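You operate a simulated robot arm through the tools that you are given. There is no shell and no other tool.

The job below is to be done with a simulated two-armed robot. You get a single attempt, and the scene is never put back.

JOB
Top the lying cask up with warm water, wait till its drip stops, and put the white bung in.
Fine: fill to just under the hole, hardly any running over; park the spout again.
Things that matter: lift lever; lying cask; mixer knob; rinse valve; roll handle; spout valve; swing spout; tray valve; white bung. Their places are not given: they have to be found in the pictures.

The check looks at the end state, three seconds after you hand in, the way a careful person would. Anything else that was tipped, shoved, dropped, spilled or broken makes it a failure.

ROBOT AND FRAMES
Two 7-joint arms with two-finger parallel grippers on one trunk that stands fixed in place. Base frame: the origin is at the foot of the trunk, x ahead of it, y to its left, z up. Units: m, rad, N and s.
The left shoulder is at [0.071, 0.156, 1.38], the right one opposite. Payload 3.91 kg a hand.
The TCP of each hand is the grasp point between the finger pads, 0.03 m short of the fingertips. In the tool frame z runs along the fingers and y along their closing line. The gripper opens to 0.11 m. The fingers are 0.02 m wide and 0.01 m thick; the gripper's body (0.048 by 0.112 m) begins 0.055 m behind the TCP.
Orientation is told as [roll, pitch, yaw] about the base's x, y, z axes, in that order, counted from this pose: with the fingers straight down and closing along the base's y, the tool's x points along the base's -x, its y along +y and its z along -z.

CONTROLS
- The arms move only by the tool drive_tool. It takes "left_plan", "right_plan" or both (then of equal length, played together; a hand with none holds still); each is a list that holds one entry, the list of rows, each a list of 7 numbers: the finger opening in m, from 0 to 0.11, then the shift along the base's x, y, z in m, then the turn, a rotation vector about the base's x, y, z in rad. In form: [[[claw, x, y, z, wx, wy, wz], ...]]. A call has 1 to 20 rows; each row shifts and turns the commanded pose from where the row before left it. A row lasts 0.2 s, in which the tool goes at most 0.05 m and 0.15 rad; a call with a longer step from one row to the next is refused whole, and so is a gripper value outside its range. A pose out of reach is approached as far as the arm can. The call stops where the force on the tool passes 80 N (or 10 N more than at its start, if that is more) or the arm is blocked; 0.2 s more then pass. The fingers move at their own pace (about 0.108 m/s each) and stop on an object; they squeeze with about 28 N. The grip force told is the motor's: it shows also when the fingers shut on nothing. Time passes only in rows, and 0.2 s behind the last, so rows that do not move let the fingers close. The reply holds the time, the measured pose of the TCP, the force on the tool along the base axes, the opening and the grip force, in the units named above and with some noise, with the torque about the TCP (base axes, N m) and any sound that the robot's microphone picked up.
- Cameras (640 x 400 px; columns grow to the right, rows downward): "scene" is now at [0.1291, -0.0463, 1.6178]; the picture's right is [-0.52, -0.86, 0.00], its down [-0.39, 0.24, -0.89] and it looks along [0.76, -0.46, -0.46] (base axes); focal length 214 px, centre (320, 200). "left" rides on the left gripper at [0.072, -0.017, -0.103] in its tool frame; the picture's right is [0.23, 0.97, 0.00], its down [-0.76, 0.18, -0.62] and it looks along [-0.61, 0.14, 0.78] (tool axes); focal length 222 px, centre (320, 200). "right" rides on the right gripper at [0.072, 0.017, -0.103] in its tool frame; the picture's right is [-0.23, 0.97, 0.00], its down [-0.76, -0.18, -0.62] and it looks along [-0.61, -0.14, 0.78] (tool axes); focal length 222 px, centre (320, 200).
- camera(camera): a new picture of that camera. The clock stands still meanwhile.
- slide_trunk(by): slides the trunk up (or, below 0, down) by that many m; the arms and the scene camera ride with it, the base frame stays. It gives what a move gives, with no picture.
- turn_head(pan, tilt): turns the head with the scene camera to pan (to the left, within 1.501 rad either way) and tilt (down, from -0.506 to 1.204), counted from straight ahead of the robot. It gives what a move gives.
- locate(camera, pixels): for up to 12 pixels [column, row] of the newest picture of that camera ("zoom" is the newest enlarged one), the place [x, y, z] in the base frame of the surface seen there, good to about 0.002 m. The clock stands still meanwhile.
- zoom(camera, box): a new picture of the part [left, top, right, bottom] of that camera's present view, enlarged. The clock stands still meanwhile.
- sign_off(): hands the job in; it is judged then, once.

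Unless the task says otherwise, let go and move clear before handing in.

The tools are called as name(argument=value, ...) on one line, values as JSON. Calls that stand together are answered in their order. drive_tool: Moves the arms, as the interface text tells. Its arguments: {"type":"object","properties":{"left_plan":{"type":"array"},"right_plan":{"type":"array"}},"required":[]} The other tools are called the same way: slide_trunk (by) slides the trunk up or down; turn_head (pan, tilt) turns the head that bears the scene camera; camera (camera) takes a picture; locate (camera, pixels) gives the place of the surface under pixels of a picture; zoom (camera, box) takes an enlarged picture of a part of a camera's view; sign_off () hands the job in.

At the start:

```text
t: 0.0
left_position: [0.6407, -0.0044, 1.5086]
left_tcp_rot: [0.001, -0.001, -0.001]
left_force: [0.0, -0.7, 0.0]
left_torque: [0.0, 0.0, -0.02]
left_width: 0.11
left_grasp_force: 0.1
right_position: [0.4461, -0.4589, 1.5896]
right_tcp_rot: [0.0, 0.0, -0.002]
right_force: [0.5, 0.5, 0.4]
right_torque: [0.02, 0.0, 0.01]
right_width: 0.11
right_grasp_force: 0.0
trunk travel left (down, up): [-0.825, 0.115]
head pan, tilt: [-0.541, 0.478]
```

scene: 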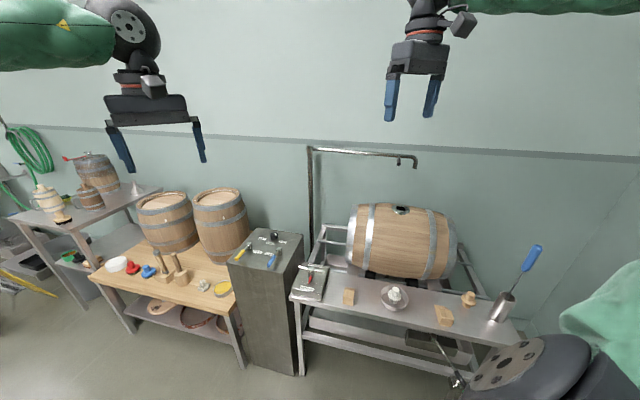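
right: 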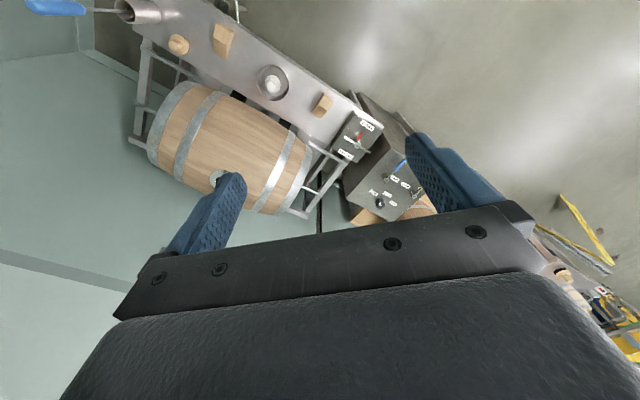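
left: 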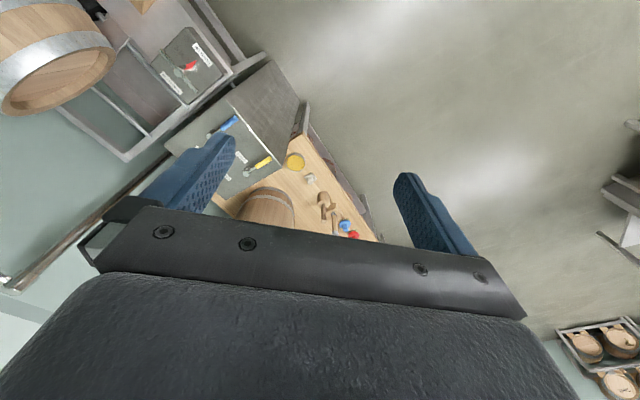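

The scene picture shows the lying cask at about (405,240), a swing spout above it at (360,152), a grey cabinet with knobs near (265,245), a plate near (310,282) and the bench items. I'll zoom in on the parts to read the labels.

zoom(camera="scene", box=[220, 220, 340, 300])

zoom(camera="scene", box=[290, 130, 540, 340])

zoom(camera="right", box=[300, 80, 460, 230])

zoom(camera="left", box=[130, 10, 310, 200])

```text
5.00 times, centred on (280, 260) of scene
```

zoom: 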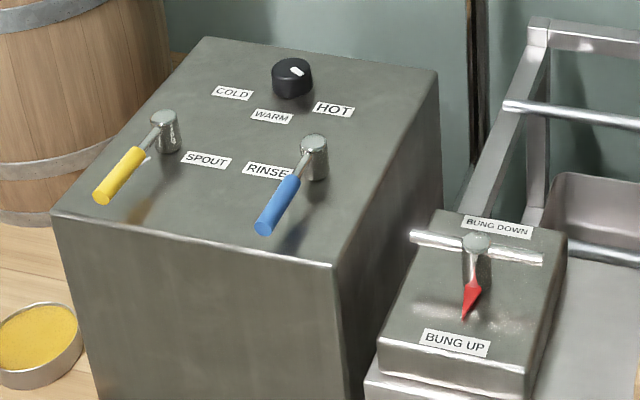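

```text
1.90 times, centred on (415, 235) of scene
```

zoom: 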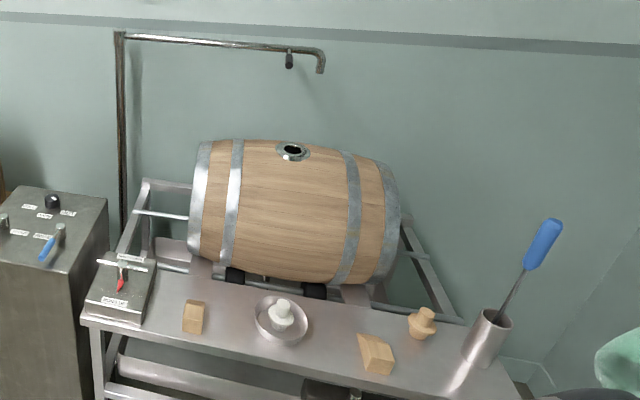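

```text
2.67 times, centred on (380, 155) of right
```

zoom: 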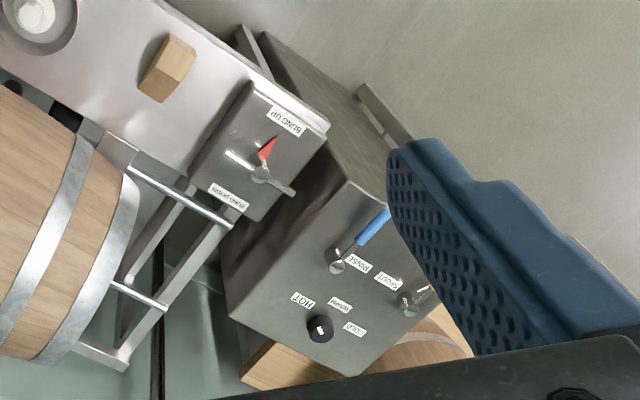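

```text
2.11 times, centred on (220, 105) of left
```

zoom: 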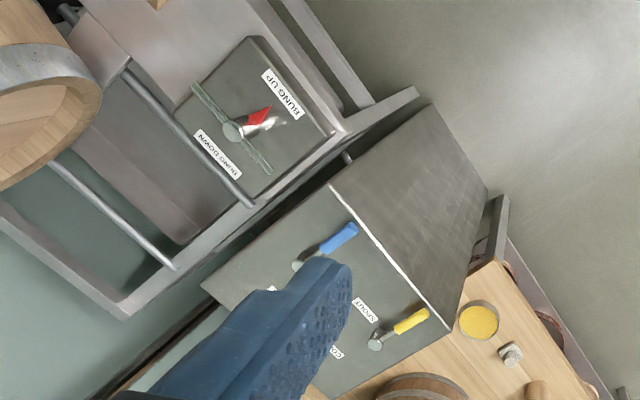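

The cabinet has a yellow SPOUT lever, a blue RINSE lever and a black knob with COLD/WARM/HOT. The bench plate has BUNG UP/BUNG DOWN with a red pointer, and the white bung sits in a dish. I'll turn the head to see the low parts and the cask closer.

turn_head(pan=-0.75, tilt=0.75)

camera(camera="scene")

```text
t: 0.8
left_position: [0.6417, -0.0036, 1.5082]
left_tcp_rot: [-0.001, -0.001, 0.001]
left_force: [-0.5, 0.0, 0.0]
left_torque: [-0.03, -0.03, 0.0]
left_width: 0.1097
left_grasp_force: 0.1
right_position: [0.4458, -0.4606, 1.59]
right_tcp_rot: [0.0, 0.001, 0.001]
right_force: [0.2, 0.2, -0.2]
right_torque: [0.0, 0.0, 0.0]
right_width: 0.11
right_grasp_force: 0.0
trunk travel left (down, up): [-0.825, 0.115]
head pan, tilt: [-0.75, 0.75]
```

```text
taken
```

scene: 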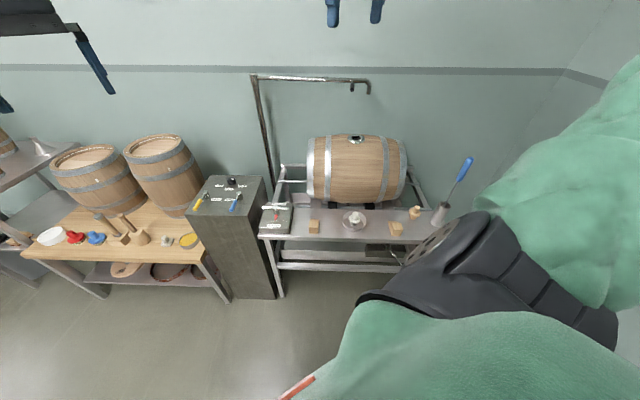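

The bench is now seen front on, with the lower shelf at (340,265) partly hidden by the right arm. I'll zoom in on the details and locate the key points.

zoom(camera="scene", box=[250, 180, 490, 310])

zoom(camera="scene", box=[240, 65, 440, 215])

locate(camera="scene", pixels=[[254, 76], [368, 92], [355, 138], [355, 218], [416, 211], [276, 212], [231, 181], [198, 205], [235, 204], [350, 82], [314, 225], [396, 228]])

```text
2.67 times, centred on (370, 245) of scene
```

zoom: 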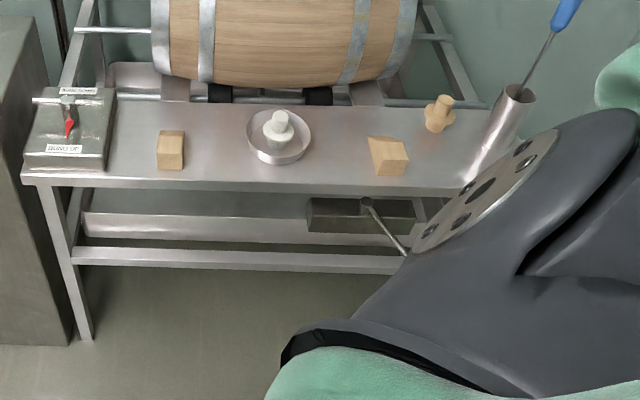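

```text
2.67 times, centred on (340, 140) of scene
```

zoom: 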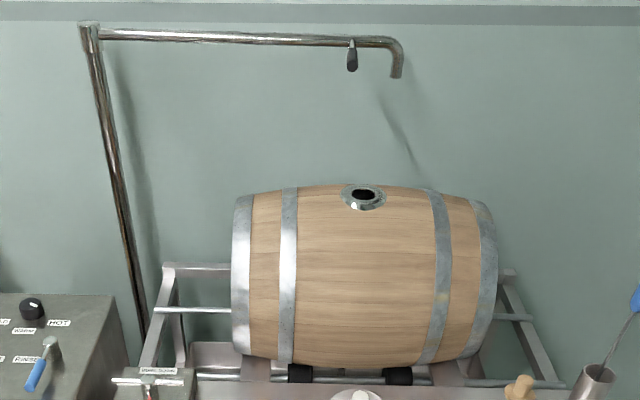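

```text
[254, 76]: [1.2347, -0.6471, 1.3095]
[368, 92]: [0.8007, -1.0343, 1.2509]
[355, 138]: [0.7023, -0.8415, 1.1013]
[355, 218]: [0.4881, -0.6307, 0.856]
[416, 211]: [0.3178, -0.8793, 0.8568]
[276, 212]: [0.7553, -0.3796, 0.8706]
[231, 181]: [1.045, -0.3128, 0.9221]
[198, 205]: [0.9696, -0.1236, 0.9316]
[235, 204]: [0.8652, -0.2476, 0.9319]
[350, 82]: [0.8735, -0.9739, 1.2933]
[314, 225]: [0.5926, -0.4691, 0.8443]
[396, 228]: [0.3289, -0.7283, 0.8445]
```

The bench runs slantwise (its blocks lie along about (-0.71,-0.70)), the hole is at about (0.70,-0.84,1.10), and the spout's pivot is near (1.23,-0.65) with its tip near (0.80,-1.03,1.25). I'll look closer at the lever under the bench, the blue-handled item and the hole.

zoom(camera="scene", box=[380, 150, 480, 270])

zoom(camera="scene", box=[330, 120, 380, 155])

zoom(camera="right", box=[120, 0, 350, 230])

zoom(camera="scene", box=[330, 70, 390, 110])

```text
3.33 times, centred on (430, 210) of scene
```

zoom: 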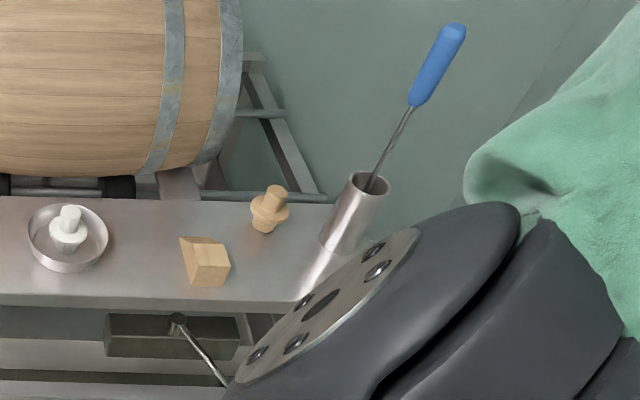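

```text
11.43 times, centred on (355, 138) of scene
```

zoom: 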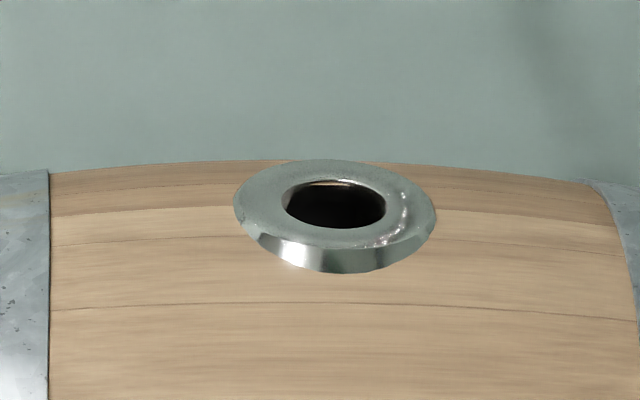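

```text
1.74 times, centred on (235, 115) of right
```

zoom: 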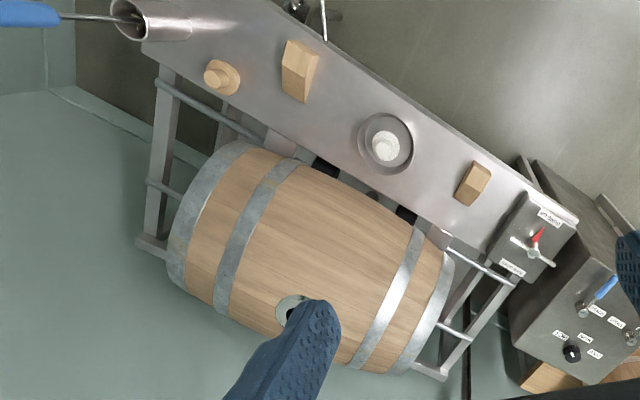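

```text
10.00 times, centred on (360, 90) of scene
```

zoom: 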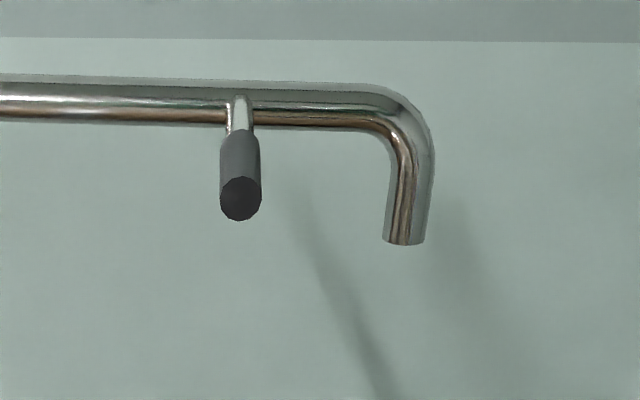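

The spout's dark grip sticks out toward the robot at about (352,85). I'll get exact places of the grip, the spout end, the hole's rim and the other parts.

locate(camera="zoom", pixels=[[240, 197], [240, 150], [240, 100], [404, 238], [404, 180], [50, 90], [400, 110], [200, 100]])

zoom(camera="scene", box=[330, 120, 380, 155])

```text
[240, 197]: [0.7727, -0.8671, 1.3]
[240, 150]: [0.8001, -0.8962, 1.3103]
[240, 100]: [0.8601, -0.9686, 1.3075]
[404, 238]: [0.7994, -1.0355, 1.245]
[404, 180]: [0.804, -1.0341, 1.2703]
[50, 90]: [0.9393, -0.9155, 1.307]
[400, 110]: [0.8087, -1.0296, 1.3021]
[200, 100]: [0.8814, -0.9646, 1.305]
```

```text
11.43 times, centred on (355, 138) of scene
```

zoom: 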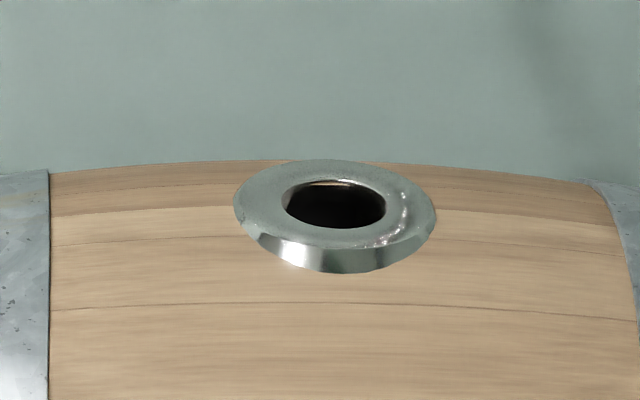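

The grip's tip is at about (0.773,-0.867,1.30), within reach. Now the rim of the hole, to see where it lies and whether it is level.

locate(camera="zoom", pixels=[[245, 205], [425, 205], [335, 167], [335, 245], [300, 180], [280, 205], [393, 205], [335, 210], [335, 182], [335, 234], [50, 176], [610, 185]])

zoom(camera="scene", box=[180, 165, 300, 240])

```text
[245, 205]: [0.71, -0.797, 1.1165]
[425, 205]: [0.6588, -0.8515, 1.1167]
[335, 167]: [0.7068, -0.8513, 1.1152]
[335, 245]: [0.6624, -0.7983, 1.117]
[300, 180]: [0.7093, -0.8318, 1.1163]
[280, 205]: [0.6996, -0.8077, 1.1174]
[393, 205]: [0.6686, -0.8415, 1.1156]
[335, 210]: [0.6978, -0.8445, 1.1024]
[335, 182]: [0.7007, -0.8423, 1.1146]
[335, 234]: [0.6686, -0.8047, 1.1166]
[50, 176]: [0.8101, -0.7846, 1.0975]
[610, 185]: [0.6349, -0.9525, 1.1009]
```

```text
5.33 times, centred on (240, 202) of scene
```

zoom: 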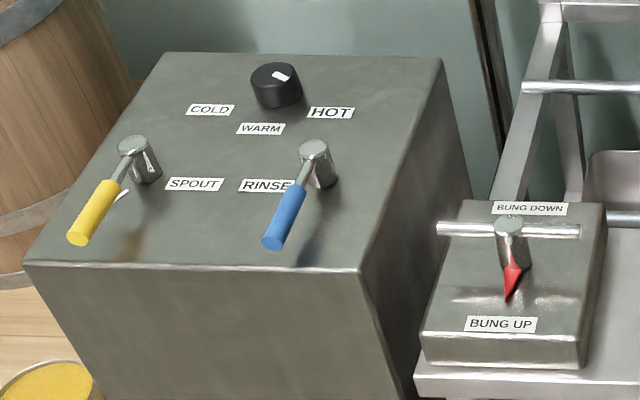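

The rim is level at z≈1.117 with the hole's centre near (0.6845,-0.824), so the bung is up already. Next I'll zoom in on the knob's mark and on both valve levers.

zoom(camera="scene", box=[212, 170, 252, 195])

locate(camera="zoom", pixels=[[300, 120], [260, 130], [350, 130], [310, 100], [330, 160], [300, 200], [130, 280], [300, 340], [480, 290]])

zoom(camera="scene", box=[188, 185, 252, 220])

```text
16.00 times, centred on (232, 182) of scene
```

zoom: 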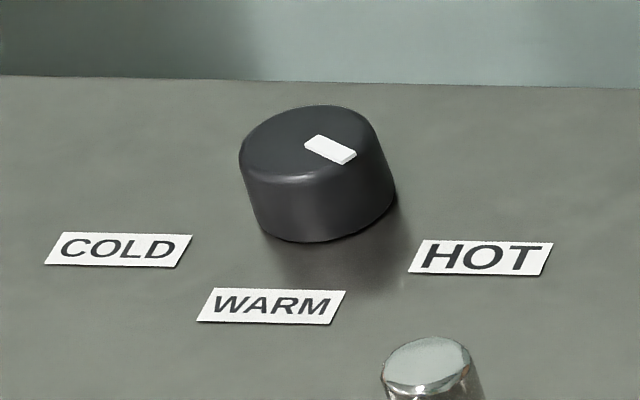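

```text
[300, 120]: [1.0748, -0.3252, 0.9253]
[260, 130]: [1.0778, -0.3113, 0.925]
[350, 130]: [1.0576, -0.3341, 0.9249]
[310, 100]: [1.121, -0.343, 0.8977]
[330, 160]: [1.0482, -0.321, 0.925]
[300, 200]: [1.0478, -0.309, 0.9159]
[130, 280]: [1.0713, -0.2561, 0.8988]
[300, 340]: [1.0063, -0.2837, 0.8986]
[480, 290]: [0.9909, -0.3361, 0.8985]
```

```text
10.00 times, centred on (220, 202) of scene
```

zoom: 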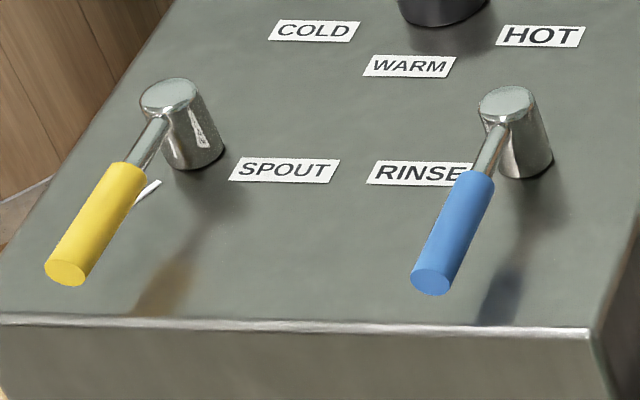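

The knob's white mark points at HOT (about 194° in base), while WARM lies at about 130°, so it needs about -64° of turn. I'll check where the right elbow is before I lower the trunk, and look at the lower shelf.

locate(camera="scene", pixels=[[430, 245], [470, 230], [390, 300], [340, 340], [340, 250], [385, 248], [402, 262], [436, 220], [465, 165], [290, 270], [330, 262], [480, 350]])

zoom(camera="scene", box=[330, 225, 430, 285])

```text
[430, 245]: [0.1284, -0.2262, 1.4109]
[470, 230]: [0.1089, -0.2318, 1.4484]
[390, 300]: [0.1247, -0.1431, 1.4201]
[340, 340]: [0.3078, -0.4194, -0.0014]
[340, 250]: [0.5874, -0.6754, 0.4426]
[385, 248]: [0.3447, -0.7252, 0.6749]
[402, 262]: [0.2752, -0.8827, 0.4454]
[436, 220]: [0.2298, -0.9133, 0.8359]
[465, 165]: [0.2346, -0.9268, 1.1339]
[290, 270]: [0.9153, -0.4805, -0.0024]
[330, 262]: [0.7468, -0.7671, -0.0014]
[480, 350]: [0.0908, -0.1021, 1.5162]
```

```text
6.40 times, centred on (380, 255) of scene
```

zoom: 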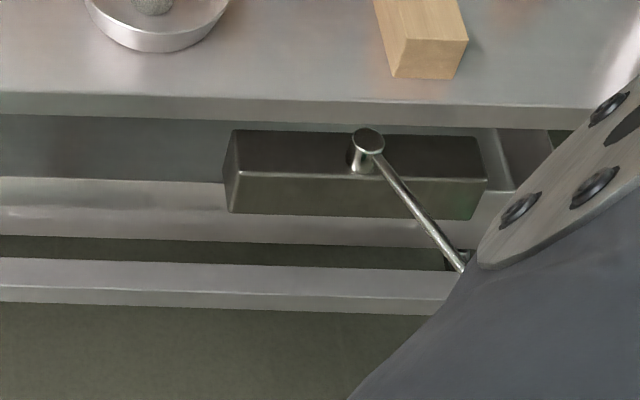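

The lever under the bench front sits on a box at about (0.34,-0.73,0.67). Before sliding the trunk, I'll check the green sleeve at (560,200) and (620,100) for the room to the blue-handled item.

locate(camera="scene", pixels=[[500, 210], [540, 170], [580, 140], [620, 100], [635, 70], [560, 250], [600, 300], [635, 200]])

turn_head(pan=-1.3, tilt=0.3)

camera(camera="scene")

```text
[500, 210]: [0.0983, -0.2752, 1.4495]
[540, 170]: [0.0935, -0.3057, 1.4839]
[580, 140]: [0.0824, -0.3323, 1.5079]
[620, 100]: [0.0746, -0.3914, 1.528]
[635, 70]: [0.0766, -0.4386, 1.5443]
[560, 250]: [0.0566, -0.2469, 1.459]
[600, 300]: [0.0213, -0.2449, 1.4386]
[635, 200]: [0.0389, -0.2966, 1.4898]
```

```text
t: 1.8
left_position: [0.6404, -0.0034, 1.5075]
left_tcp_rot: [0.0, -0.001, 0.0]
left_force: [0.4, -0.2, -0.2]
left_torque: [0.03, 0.01, 0.01]
left_width: 0.1099
left_grasp_force: 0.2
right_position: [0.4459, -0.4595, 1.5901]
right_tcp_rot: [0.0, 0.001, -0.001]
right_force: [0.3, 0.5, 0.4]
right_torque: [-0.01, 0.02, -0.01]
right_width: 0.1098
right_grasp_force: 0.0
trunk travel left (down, up): [-0.825, 0.115]
head pan, tilt: [-1.3, 0.3]
```

```text
taken
```

scene: 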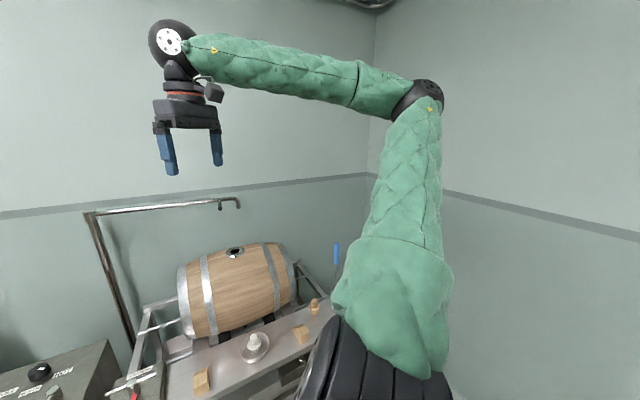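

The right arm's elbow is high at (430,98) and the wrist at (170,40), so sliding down is safe. I'll locate these to learn the link lengths.

locate(camera="scene", pixels=[[432, 90], [410, 100], [170, 42], [185, 90], [168, 165], [330, 350], [390, 380], [185, 120]])

slide_trunk(by=-0.25)

turn_head(pan=-0.75, tilt=0.55)

camera(camera="scene")

```text
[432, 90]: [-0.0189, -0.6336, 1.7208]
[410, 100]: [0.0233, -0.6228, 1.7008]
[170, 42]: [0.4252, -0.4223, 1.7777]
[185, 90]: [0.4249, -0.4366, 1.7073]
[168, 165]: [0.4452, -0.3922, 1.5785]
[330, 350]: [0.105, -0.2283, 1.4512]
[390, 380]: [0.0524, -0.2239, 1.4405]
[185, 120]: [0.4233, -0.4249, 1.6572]
```

```text
t: 4.3
left_position: [0.6419, -0.0039, 1.258]
left_tcp_rot: [-0.001, 0.0, -0.001]
left_force: [-0.3, 0.1, -0.3]
left_torque: [-0.01, 0.0, 0.01]
left_width: 0.11
left_grasp_force: 0.1
right_position: [0.4461, -0.4591, 1.3398]
right_tcp_rot: [0.0, -0.001, 0.0]
right_force: [-0.2, -1.0, 0.5]
right_torque: [0.0, -0.03, 0.0]
right_width: 0.1102
right_grasp_force: 0.1
trunk travel left (down, up): [-0.575, 0.365]
head pan, tilt: [-1.3, 0.3]
```

```text
t: 5.3
left_position: [0.6414, -0.0039, 1.2591]
left_tcp_rot: [0.0, 0.0, 0.001]
left_force: [-0.5, -0.3, -0.6]
left_torque: [-0.01, 0.04, 0.01]
left_width: 0.1099
left_grasp_force: 0.0
right_position: [0.447, -0.4597, 1.3399]
right_tcp_rot: [0.0, 0.0, 0.001]
right_force: [0.1, 0.1, 0.0]
right_torque: [0.02, 0.04, 0.01]
right_width: 0.1101
right_grasp_force: 0.1
trunk travel left (down, up): [-0.575, 0.365]
head pan, tilt: [-0.75, 0.55]
```

```text
taken
```

scene: 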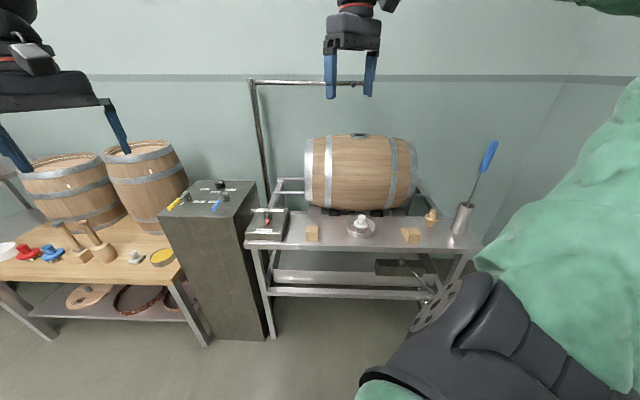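

With the trunk lowered 0.25 m, the lever under the bench (400,265) and the tray are clearer. I'll zoom in on the under-bench part and the cradle.

zoom(camera="scene", box=[350, 240, 470, 320])

zoom(camera="scene", box=[240, 120, 480, 260])

zoom(camera="scene", box=[150, 170, 300, 260])

camera(camera="right")

```text
5.00 times, centred on (410, 280) of scene
```

zoom: 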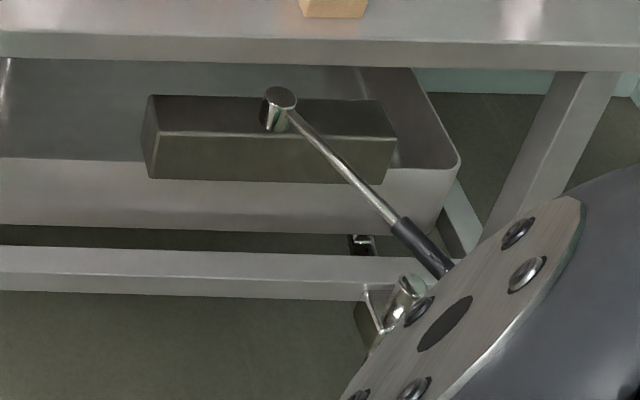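

```text
2.67 times, centred on (360, 190) of scene
```

zoom: 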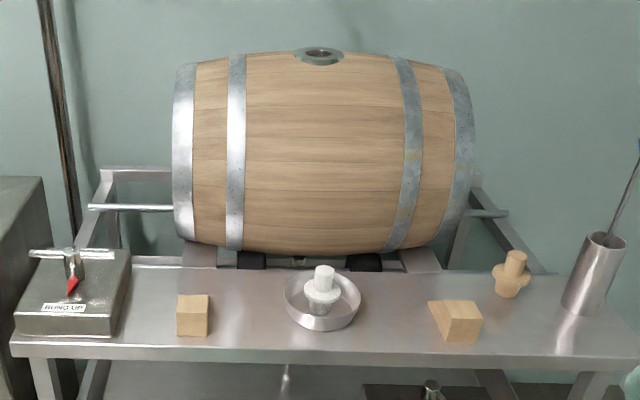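

```text
4.27 times, centred on (225, 215) of scene
```

zoom: 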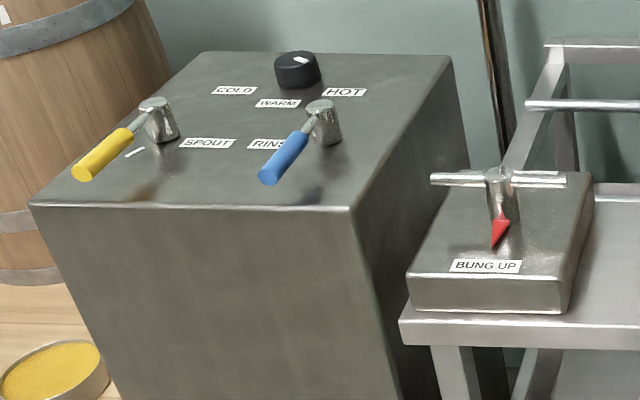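

```text
taken
```

right: 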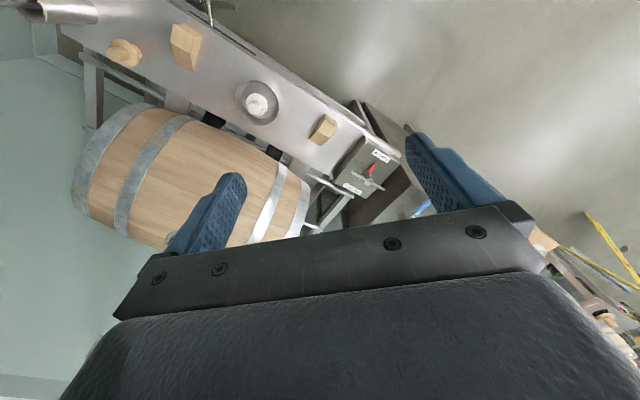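

The tray valve sits low at the front rail and the lift lever is on the box under the bench; neither looks needed. The yellow lever has a white tick near its post, so I'll look at the panel through the left hand's camera.

camera(camera="left")

zoom(camera="left", box=[100, 60, 340, 220])

```text
taken
```

left: 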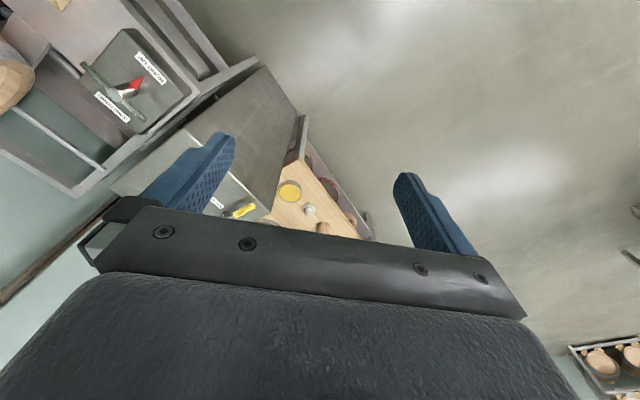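

```text
2.50 times, centred on (220, 140) of left
```

zoom: 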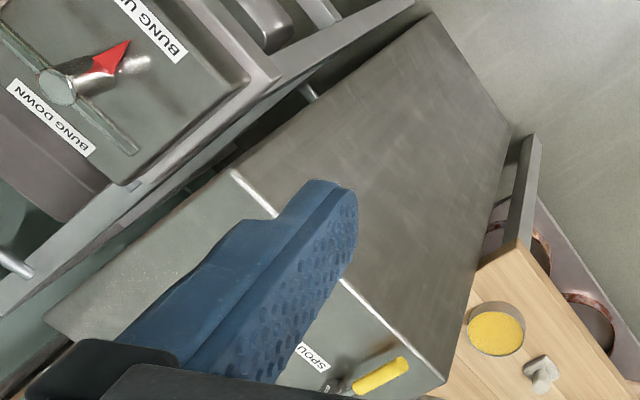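

The left view is blocked by its own finger, but the scene zooms render sharply. I'll zoom tightly on both levers.

zoom(camera="scene", box=[160, 185, 200, 215])

locate(camera="zoom", pixels=[[180, 150], [330, 105], [420, 90], [420, 175], [270, 110], [230, 220]])

zoom(camera="scene", box=[200, 185, 240, 215])

locate(camera="zoom", pixels=[[180, 150], [330, 105], [420, 90], [420, 175], [270, 110], [230, 220]])

```text
13.33 times, centred on (180, 200) of scene
```

zoom: 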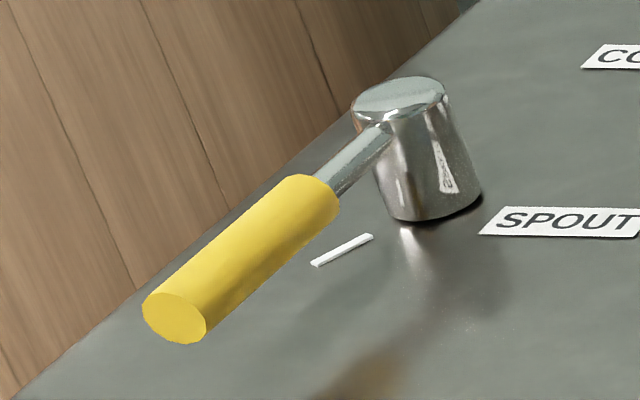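

```text
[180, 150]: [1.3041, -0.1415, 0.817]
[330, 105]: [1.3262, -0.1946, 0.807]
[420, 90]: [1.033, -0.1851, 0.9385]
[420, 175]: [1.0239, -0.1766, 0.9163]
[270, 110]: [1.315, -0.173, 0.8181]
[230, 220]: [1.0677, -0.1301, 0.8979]
```

```text
13.33 times, centred on (220, 200) of scene
```

zoom: 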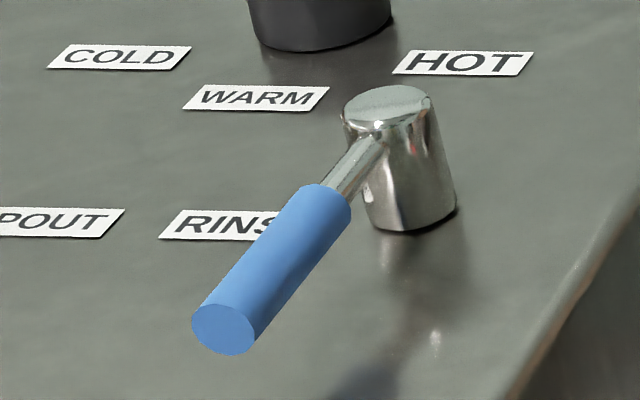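

```text
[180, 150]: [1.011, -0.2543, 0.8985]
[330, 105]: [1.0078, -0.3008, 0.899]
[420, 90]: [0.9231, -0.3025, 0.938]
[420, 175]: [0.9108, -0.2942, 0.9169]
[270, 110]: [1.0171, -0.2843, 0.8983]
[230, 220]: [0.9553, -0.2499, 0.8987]
```

A small white tick lies on the panel by the yellow lever. I'll locate the tick's ends, the post and the lever's tip to see whether the lever stands over it.

zoom(camera="scene", box=[160, 185, 200, 215])

locate(camera="zoom", pixels=[[400, 97], [365, 95], [440, 92], [365, 150], [260, 230], [175, 318], [210, 235], [300, 195], [318, 263], [368, 238], [425, 215], [560, 220]])

zoom(camera="scene", box=[200, 185, 240, 215])

locate(camera="zoom", pixels=[[388, 102], [355, 170], [280, 250], [222, 332], [410, 225], [300, 200], [350, 215]])

```text
13.33 times, centred on (180, 200) of scene
```

zoom: 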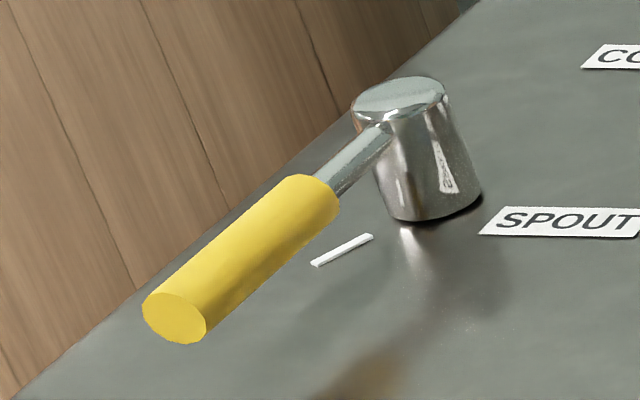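

```text
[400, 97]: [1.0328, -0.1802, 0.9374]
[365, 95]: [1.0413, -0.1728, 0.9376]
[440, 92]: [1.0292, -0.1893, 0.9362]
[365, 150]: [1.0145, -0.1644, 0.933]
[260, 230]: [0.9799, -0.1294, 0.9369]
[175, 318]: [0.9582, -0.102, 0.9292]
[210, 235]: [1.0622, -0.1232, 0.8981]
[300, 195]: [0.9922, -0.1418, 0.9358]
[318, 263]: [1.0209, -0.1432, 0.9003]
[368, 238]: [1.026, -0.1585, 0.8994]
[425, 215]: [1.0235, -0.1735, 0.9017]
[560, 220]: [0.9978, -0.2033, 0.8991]
```

```text
13.33 times, centred on (220, 200) of scene
```

zoom: 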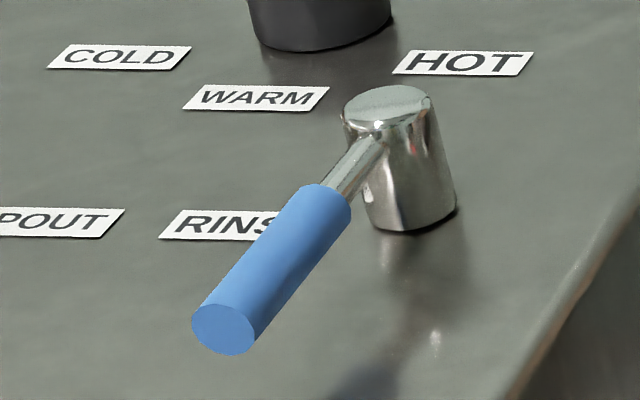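

```text
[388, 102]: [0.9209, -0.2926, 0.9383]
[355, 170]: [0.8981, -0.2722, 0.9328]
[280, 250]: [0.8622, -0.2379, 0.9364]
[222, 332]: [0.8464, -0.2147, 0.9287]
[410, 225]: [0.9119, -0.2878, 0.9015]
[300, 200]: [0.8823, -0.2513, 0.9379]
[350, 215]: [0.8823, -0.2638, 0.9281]
```

The yellow lever points straight out of the cabinet's front (≈134°) from its post at (1.033,-0.18) and the tick lies at ≈108°, so the tick marks another setting. I'll start with the mixer knob and pin down its outline first.

zoom(camera="scene", box=[205, 172, 237, 196])

locate(camera="zoom", pixels=[[240, 130], [380, 130], [310, 118], [310, 150], [310, 100], [250, 140], [365, 140], [310, 180], [250, 180], [365, 180], [310, 210]])

```text
16.00 times, centred on (221, 184) of scene
```

zoom: 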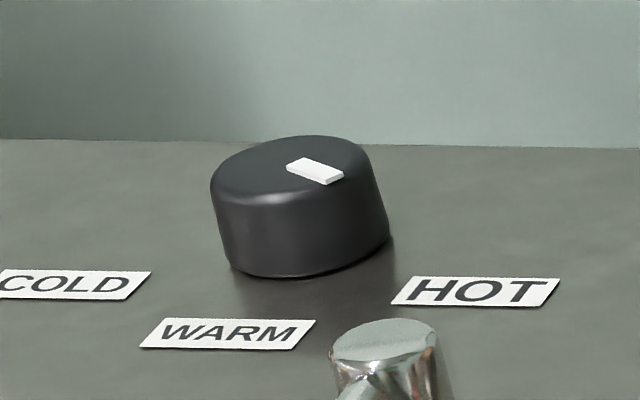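

```text
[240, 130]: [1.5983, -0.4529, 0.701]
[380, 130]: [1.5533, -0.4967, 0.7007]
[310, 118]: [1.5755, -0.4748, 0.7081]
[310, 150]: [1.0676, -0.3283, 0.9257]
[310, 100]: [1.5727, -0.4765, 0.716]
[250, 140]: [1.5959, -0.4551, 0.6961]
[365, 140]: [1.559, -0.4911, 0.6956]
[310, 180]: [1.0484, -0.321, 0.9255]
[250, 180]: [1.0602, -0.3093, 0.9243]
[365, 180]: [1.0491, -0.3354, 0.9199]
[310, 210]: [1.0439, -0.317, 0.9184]
```

I'll take side points of the knob for its width and centre.

locate(camera="zoom", pixels=[[216, 195], [224, 235], [382, 215], [384, 235], [305, 270], [300, 240], [260, 255], [345, 255], [220, 170], [368, 165], [330, 138], [275, 142]])

```text
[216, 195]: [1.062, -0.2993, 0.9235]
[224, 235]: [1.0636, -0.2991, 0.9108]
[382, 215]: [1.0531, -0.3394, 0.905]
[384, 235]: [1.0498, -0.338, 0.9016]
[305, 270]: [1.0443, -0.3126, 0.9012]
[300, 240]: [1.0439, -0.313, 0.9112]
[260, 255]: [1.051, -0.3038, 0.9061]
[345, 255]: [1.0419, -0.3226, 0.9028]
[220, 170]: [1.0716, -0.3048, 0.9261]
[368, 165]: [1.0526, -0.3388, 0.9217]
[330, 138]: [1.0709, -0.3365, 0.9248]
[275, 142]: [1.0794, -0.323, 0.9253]
```

The knob fits a circle centred at (1.0635,-0.3205), radius ≈0.0215, top at 0.925 over a panel at 0.8985. I'll move the right hand above it with a pre-turn of +0.56 rad, while the left hand moves aside.

drive_tool(right_plan=[[[0.08, 0.0441, 0.0099, -0.0136, 0, 0, 0.04], [0.08, 0.0441, 0.0099, -0.0136, 0, 0, 0.04], [0.08, 0.0441, 0.0099, -0.0136, 0, 0, 0.04], [0.08, 0.0441, 0.0099, -0.0136, 0, 0, 0.04], [0.08, 0.0441, 0.0099, -0.0136, 0, 0, 0.04], [0.08, 0.0441, 0.0099, -0.0136, 0, 0, 0.04], [0.08, 0.0441, 0.0099, -0.0136, 0, 0, 0.04], [0.08, 0.0441, 0.0099, -0.0136, 0, 0, 0.04], [0.08, 0.0441, 0.0099, -0.0136, 0, 0, 0.04], [0.08, 0.0441, 0.0099, -0.0136, 0, 0, 0.04], [0.08, 0.0441, 0.0099, -0.0136, 0, 0, 0.04], [0.08, 0.0441, 0.0099, -0.0136, 0, 0, 0.04], [0.08, 0.0441, 0.0099, -0.0136, 0, 0, 0.04], [0.08, 0.0441, 0.0099, -0.0136, 0, 0, 0.04], [0.08, 0, 0, 0, 0, 0, 0]]], left_plan=[[[0.11, -0.01, 0.02, 0, 0, 0, 0], [0.11, -0.01, 0.02, 0, 0, 0, 0], [0.11, -0.01, 0.02, 0, 0, 0, 0], [0.11, -0.01, 0.02, 0, 0, 0, 0], [0.11, -0.01, 0.02, 0, 0, 0, 0], [0.11, -0.01, 0.02, 0, 0, 0, 0], [0.11, -0.01, 0.02, 0, 0, 0, 0], [0.11, -0.01, 0.02, 0, 0, 0, 0], [0.11, -0.01, 0.02, 0, 0, 0, 0], [0.11, -0.01, 0.02, 0, 0, 0, 0], [0.11, 0, 0, 0, 0, 0, 0], [0.11, 0, 0, 0, 0, 0, 0], [0.11, 0, 0, 0, 0, 0, 0], [0.11, 0, 0, 0, 0, 0, 0], [0.11, 0, 0, 0, 0, 0, 0]]])

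camera(camera="scene")

camera(camera="right")

```text
t: 8.5
left_position: [0.5379, 0.1969, 1.2601]
left_tcp_rot: [0.0, -0.001, 0.001]
left_force: [-0.2, -0.7, -0.3]
left_torque: [-0.01, 0.0, 0.01]
left_width: 0.1099
left_grasp_force: 0.0
right_position: [0.9184, -0.2348, 1.1383]
right_tcp_rot: [-0.008, -0.007, 0.539]
right_force: [-1.1, 0.5, 0.1]
right_torque: [0.01, -0.02, 0.02]
right_width: 0.0799
right_grasp_force: 0.1
right hand out of reach, approached as far as the arm can: row 11, 12, 13, 14
trunk travel left (down, up): [-0.575, 0.365]
head pan, tilt: [-0.75, 0.55]
```

```text
taken
```

scene: 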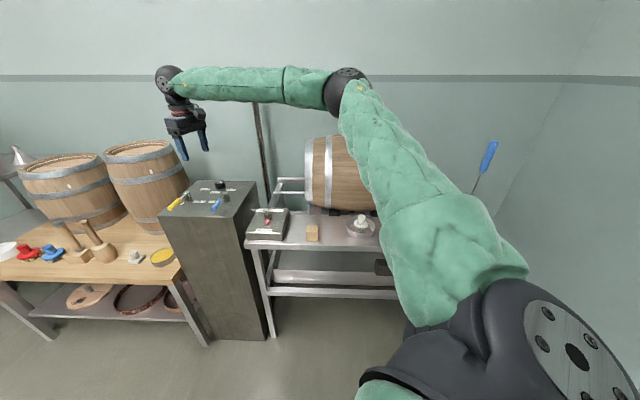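

```text
taken
```

right: 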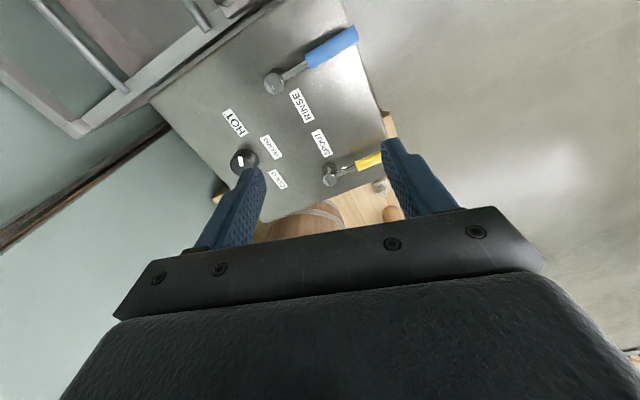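

The reach ended at (0.918,-0.235), about 0.85 m from the shoulder, so the knob needs a tilted tool. I'll measure the elbow at (348,85) and the wrist at (168,75) to plan the tilt.

locate(camera="scene", pixels=[[340, 92], [350, 75], [168, 78], [178, 95], [183, 128], [480, 290], [400, 200], [565, 350]])

zoom(camera="right", box=[200, 60, 400, 210])

```text
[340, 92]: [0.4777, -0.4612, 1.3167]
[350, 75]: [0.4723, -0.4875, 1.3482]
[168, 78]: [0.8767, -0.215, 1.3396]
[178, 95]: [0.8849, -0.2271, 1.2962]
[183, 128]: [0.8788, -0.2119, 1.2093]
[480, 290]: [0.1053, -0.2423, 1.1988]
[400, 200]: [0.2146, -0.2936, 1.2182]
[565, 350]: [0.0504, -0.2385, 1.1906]
```

```text
2.67 times, centred on (300, 135) of right
```

zoom: 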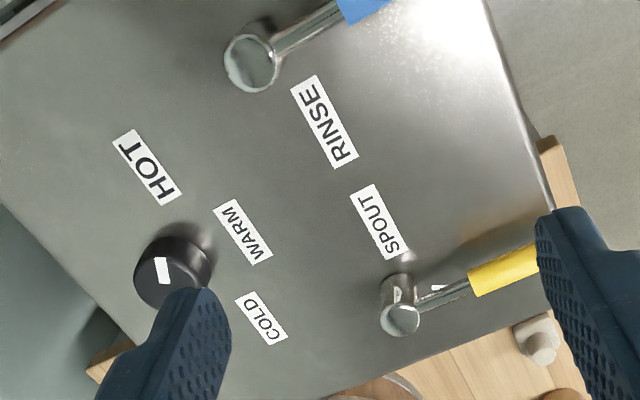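

The tool-down reach is about 0.87 m, and a tool tilted outward would bring the camera bracket down onto the rinse post, so the hand should be turned about half a turn first. I'll retract a bit and see how far the wrist can turn.

drive_tool(right_plan=[[[0.08, -0.05, 0, 0.01, 0, 0, 0], [0.08, -0.05, 0, 0.01, 0, 0, 0], [0.08, -0.05, 0, 0.01, 0, 0, 0], [0.08, -0.05, 0, 0, 0, 0, 0], [0.08, 0, 0, 0, 0, 0, 0]]])

```text
refused: row 1 steps farther than a row can; nothing moved
```

The step was too long by the combined length; I'll use shorter steps.

drive_tool(right_plan=[[[0.08, -0.045, 0, 0.01, 0, 0, 0], [0.08, -0.045, 0, 0.01, 0, 0, 0], [0.08, -0.045, 0, 0.01, 0, 0, 0], [0.08, -0.045, 0, 0, 0, 0, 0], [0.08, 0, 0, 0, 0, 0, 0]]])

```text
t: 9.7
left_position: [0.5427, 0.1984, 1.2566]
left_tcp_rot: [0.001, 0.0, -0.002]
left_force: [0.6, -0.2, 0.3]
left_torque: [0.03, 0.07, 0.0]
left_width: 0.11
left_grasp_force: 0.1
right_position: [0.741, -0.2355, 1.1634]
right_tcp_rot: [0.0, 0.001, 0.558]
right_force: [0.1, 0.2, 0.2]
right_torque: [0.0, 0.04, 0.0]
right_width: 0.08
right_grasp_force: 0.1
trunk travel left (down, up): [-0.575, 0.365]
head pan, tilt: [-0.75, 0.55]
```

The commanded pose restarts from the measured one. Now I'll turn the hand about z by +2.1 rad in free air.

drive_tool(right_plan=[[[0.08, 0, 0, 0, 0, 0, 0.149], [0.08, 0, 0, 0, 0, 0, 0.149], [0.08, 0, 0, 0, 0, 0, 0.149], [0.08, 0, 0, 0, 0, 0, 0.149], [0.08, 0, 0, 0, 0, 0, 0.149], [0.08, 0, 0, 0, 0, 0, 0.149], [0.08, 0, 0, 0, 0, 0, 0.149], [0.08, 0, 0, 0, 0, 0, 0.149], [0.08, 0, 0, 0, 0, 0, 0.149], [0.08, 0, 0, 0, 0, 0, 0.149], [0.08, 0, 0, 0, 0, 0, 0.149], [0.08, 0, 0, 0, 0, 0, 0.149], [0.08, 0, 0, 0, 0, 0, 0.149], [0.08, 0, 0, 0, 0, 0, 0.149], [0.08, 0, 0, 0, 0, 0, 0]]])

```text
t: 12.9
left_position: [0.5407, 0.1972, 1.2579]
left_tcp_rot: [0.0, 0.001, 0.0]
left_force: [-0.2, 0.7, 0.0]
left_torque: [-0.03, 0.02, 0.0]
left_width: 0.11
left_grasp_force: 0.2
right_position: [0.3791, -0.0244, 1.156]
right_tcp_rot: [-0.027, 0.005, 1.759]
right_force: [0.4, -1.1, -1.2]
right_torque: [-0.02, -0.02, 0.01]
right_width: 0.0798
right_grasp_force: 0.1
right hand out of reach, approached as far as the arm can: row 2, 3, 4, 5, 6, 7, 8, 9, 10, 11, 12, 13, 14
trunk travel left (down, up): [-0.575, 0.365]
head pan, tilt: [-0.75, 0.55]
```

Positive yaw hits a limit at about +0.65 rad, and the hand wandered to (0.38,-0.02). I'll turn the other way and bring it back out.

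drive_tool(right_plan=[[[0.08, 0.01, -0.03, 0, 0, 0, -0.149], [0.08, 0.01, -0.03, 0, 0, 0, -0.149], [0.08, 0.01, -0.03, 0, 0, 0, -0.149], [0.08, 0.01, -0.03, 0, 0, 0, -0.149], [0.08, 0.02, -0.03, 0, 0, 0, -0.149], [0.08, 0.03, -0.03, 0, 0, 0, -0.149], [0.08, 0.03, -0.03, 0, 0, 0, -0.149], [0.08, 0.03, -0.03, 0, 0, 0, -0.149], [0.08, 0.03, -0.03, 0, 0, 0, -0.149], [0.08, 0.03, -0.03, 0, 0, 0, -0.149], [0.08, 0.03, 0, 0, 0, 0, -0.149], [0.08, 0.03, 0, 0, 0, 0, -0.149], [0.08, 0.02, 0, 0, 0, 0, -0.0], [0.08, 0, 0, 0, 0, 0, 0]]])

```text
t: 15.9
left_position: [0.5403, 0.1964, 1.2587]
left_tcp_rot: [-0.001, -0.001, -0.001]
left_force: [-0.4, -0.4, 0.1]
left_torque: [0.0, -0.02, 0.01]
left_width: 0.1099
left_grasp_force: 0.2
right_position: [0.6678, -0.3227, 1.1578]
right_tcp_rot: [-0.029, 0.001, -0.032]
right_force: [-1.0, 0.5, -0.9]
right_torque: [-0.04, -0.01, 0.0]
right_width: 0.08
right_grasp_force: 0.1
trunk travel left (down, up): [-0.575, 0.365]
head pan, tilt: [-0.75, 0.55]
```

The hand is back at (0.668,-0.323) with yaw about 0. Now I'll test the negative yaw.

drive_tool(right_plan=[[[0.08, 0, 0, 0, 0, 0, -0.149], [0.08, 0, 0, 0, 0, 0, -0.149], [0.08, 0, 0, 0, 0, 0, -0.149], [0.08, 0, 0, 0, 0, 0, -0.149], [0.08, 0, 0, 0, 0, 0, -0.149], [0.08, 0, 0, 0, 0, 0, -0.149], [0.08, 0, 0, 0, 0, 0, -0.149], [0.08, 0, 0, 0, 0, 0, -0.149], [0.08, 0, 0, 0, 0, 0, -0.149], [0.08, 0, 0, 0, 0, 0, -0.149], [0.08, 0, 0, 0, 0, 0, -0.149], [0.08, 0, 0, 0, 0, 0, -0.149], [0.08, 0, 0, 0, 0, 0, 0]]])

camera(camera="scene")

```text
t: 18.7
left_position: [0.5406, 0.1964, 1.2588]
left_tcp_rot: [0.0, 0.001, 0.001]
left_force: [-0.7, 0.2, 0.3]
left_torque: [0.02, 0.0, 0.0]
left_width: 0.11
left_grasp_force: 0.1
right_position: [0.6683, -0.3259, 1.1545]
right_tcp_rot: [-0.029, 0.004, -1.822]
right_force: [-0.2, -0.6, 0.7]
right_torque: [0.02, -0.01, -0.03]
right_width: 0.0798
right_grasp_force: 0.0
trunk travel left (down, up): [-0.575, 0.365]
head pan, tilt: [-0.75, 0.55]
```

```text
taken
```

scene: 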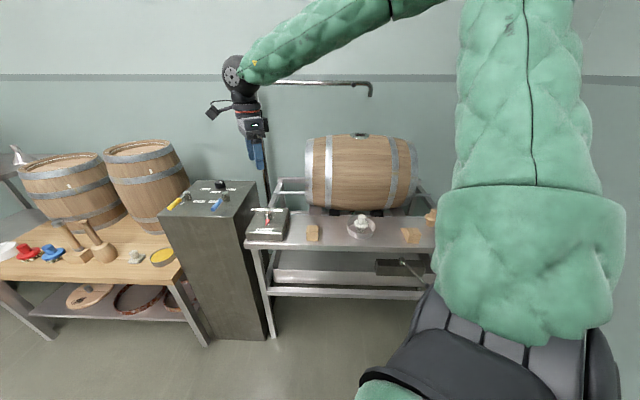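

Yaw -1.82 works freely. I'll continue to about -3.0.

drive_tool(right_plan=[[[0.08, 0, 0, 0, 0, 0, -0.149], [0.08, 0, 0, 0, 0, 0, -0.149], [0.08, 0, 0, 0, 0, 0, -0.149], [0.08, 0, 0, 0, 0, 0, -0.149], [0.08, 0, 0, 0, 0, 0, -0.149], [0.08, 0, 0, 0, 0, 0, -0.149], [0.08, 0, 0, 0, 0, 0, -0.149], [0.08, 0, 0, 0, 0, 0, -0.149], [0.08, 0, 0, 0, 0, 0, 0]]])

```text
t: 20.7
left_position: [0.541, 0.1958, 1.2575]
left_tcp_rot: [0.001, 0.0, 0.001]
left_force: [0.1, 0.6, -0.1]
left_torque: [0.02, -0.02, 0.03]
left_width: 0.11
left_grasp_force: 0.1
right_position: [0.6699, -0.3257, 1.1566]
right_tcp_rot: [-0.028, 0.003, -3.012]
right_force: [0.1, -0.2, 0.2]
right_torque: [0.01, 0.02, 0.01]
right_width: 0.0802
right_grasp_force: 0.0
trunk travel left (down, up): [-0.575, 0.365]
head pan, tilt: [-0.75, 0.55]
```

Yaw -3.0 is free, so the camera can sit on the far side. Next I'll set yaw to about -2.79, tilt the tool 50° outward in place, and check the pose.

drive_tool(right_plan=[[[0.075, 0, 0, 0, 0.014, 0, 0.11], [0.075, 0, 0, 0, 0.014, 0, 0.11], [0.075, 0, 0, 0, 0.0496, -0.1363, 0], [0.075, 0, 0, 0, 0.0496, -0.1363, 0], [0.075, 0, 0, 0, 0.0496, -0.1363, 0], [0.075, 0, 0, 0, 0.0496, -0.1363, 0], [0.075, 0, 0, 0, 0.0496, -0.1363, 0], [0.075, 0, 0, 0, 0.0496, -0.1363, 0], [0.075, 0, 0, 0, 0, 0, 0]]])

camera(camera="scene")

```text
t: 22.7
left_position: [0.5419, 0.1954, 1.2584]
left_tcp_rot: [0.002, 0.0, 0.0]
left_force: [-0.4, -0.5, 0.4]
left_torque: [0.03, 0.01, 0.0]
left_width: 0.1102
left_grasp_force: 0.0
right_position: [0.6711, -0.3275, 1.1559]
right_tcp_rot: [-0.049, 0.852, -2.794]
right_force: [-0.3, 0.4, -0.2]
right_torque: [0.07, 0.01, 0.01]
right_width: 0.0751
right_grasp_force: 0.1
trunk travel left (down, up): [-0.575, 0.365]
head pan, tilt: [-0.75, 0.55]
```

```text
taken
```

scene: 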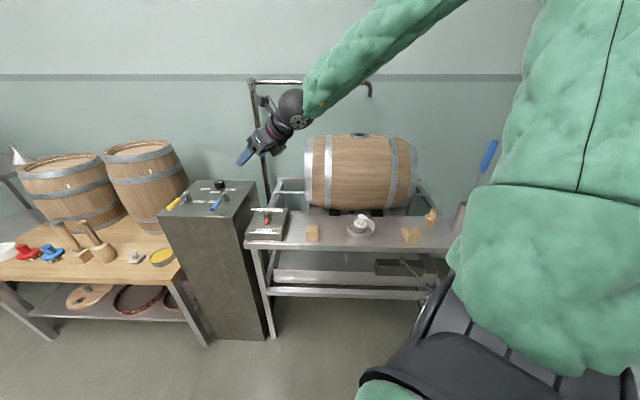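

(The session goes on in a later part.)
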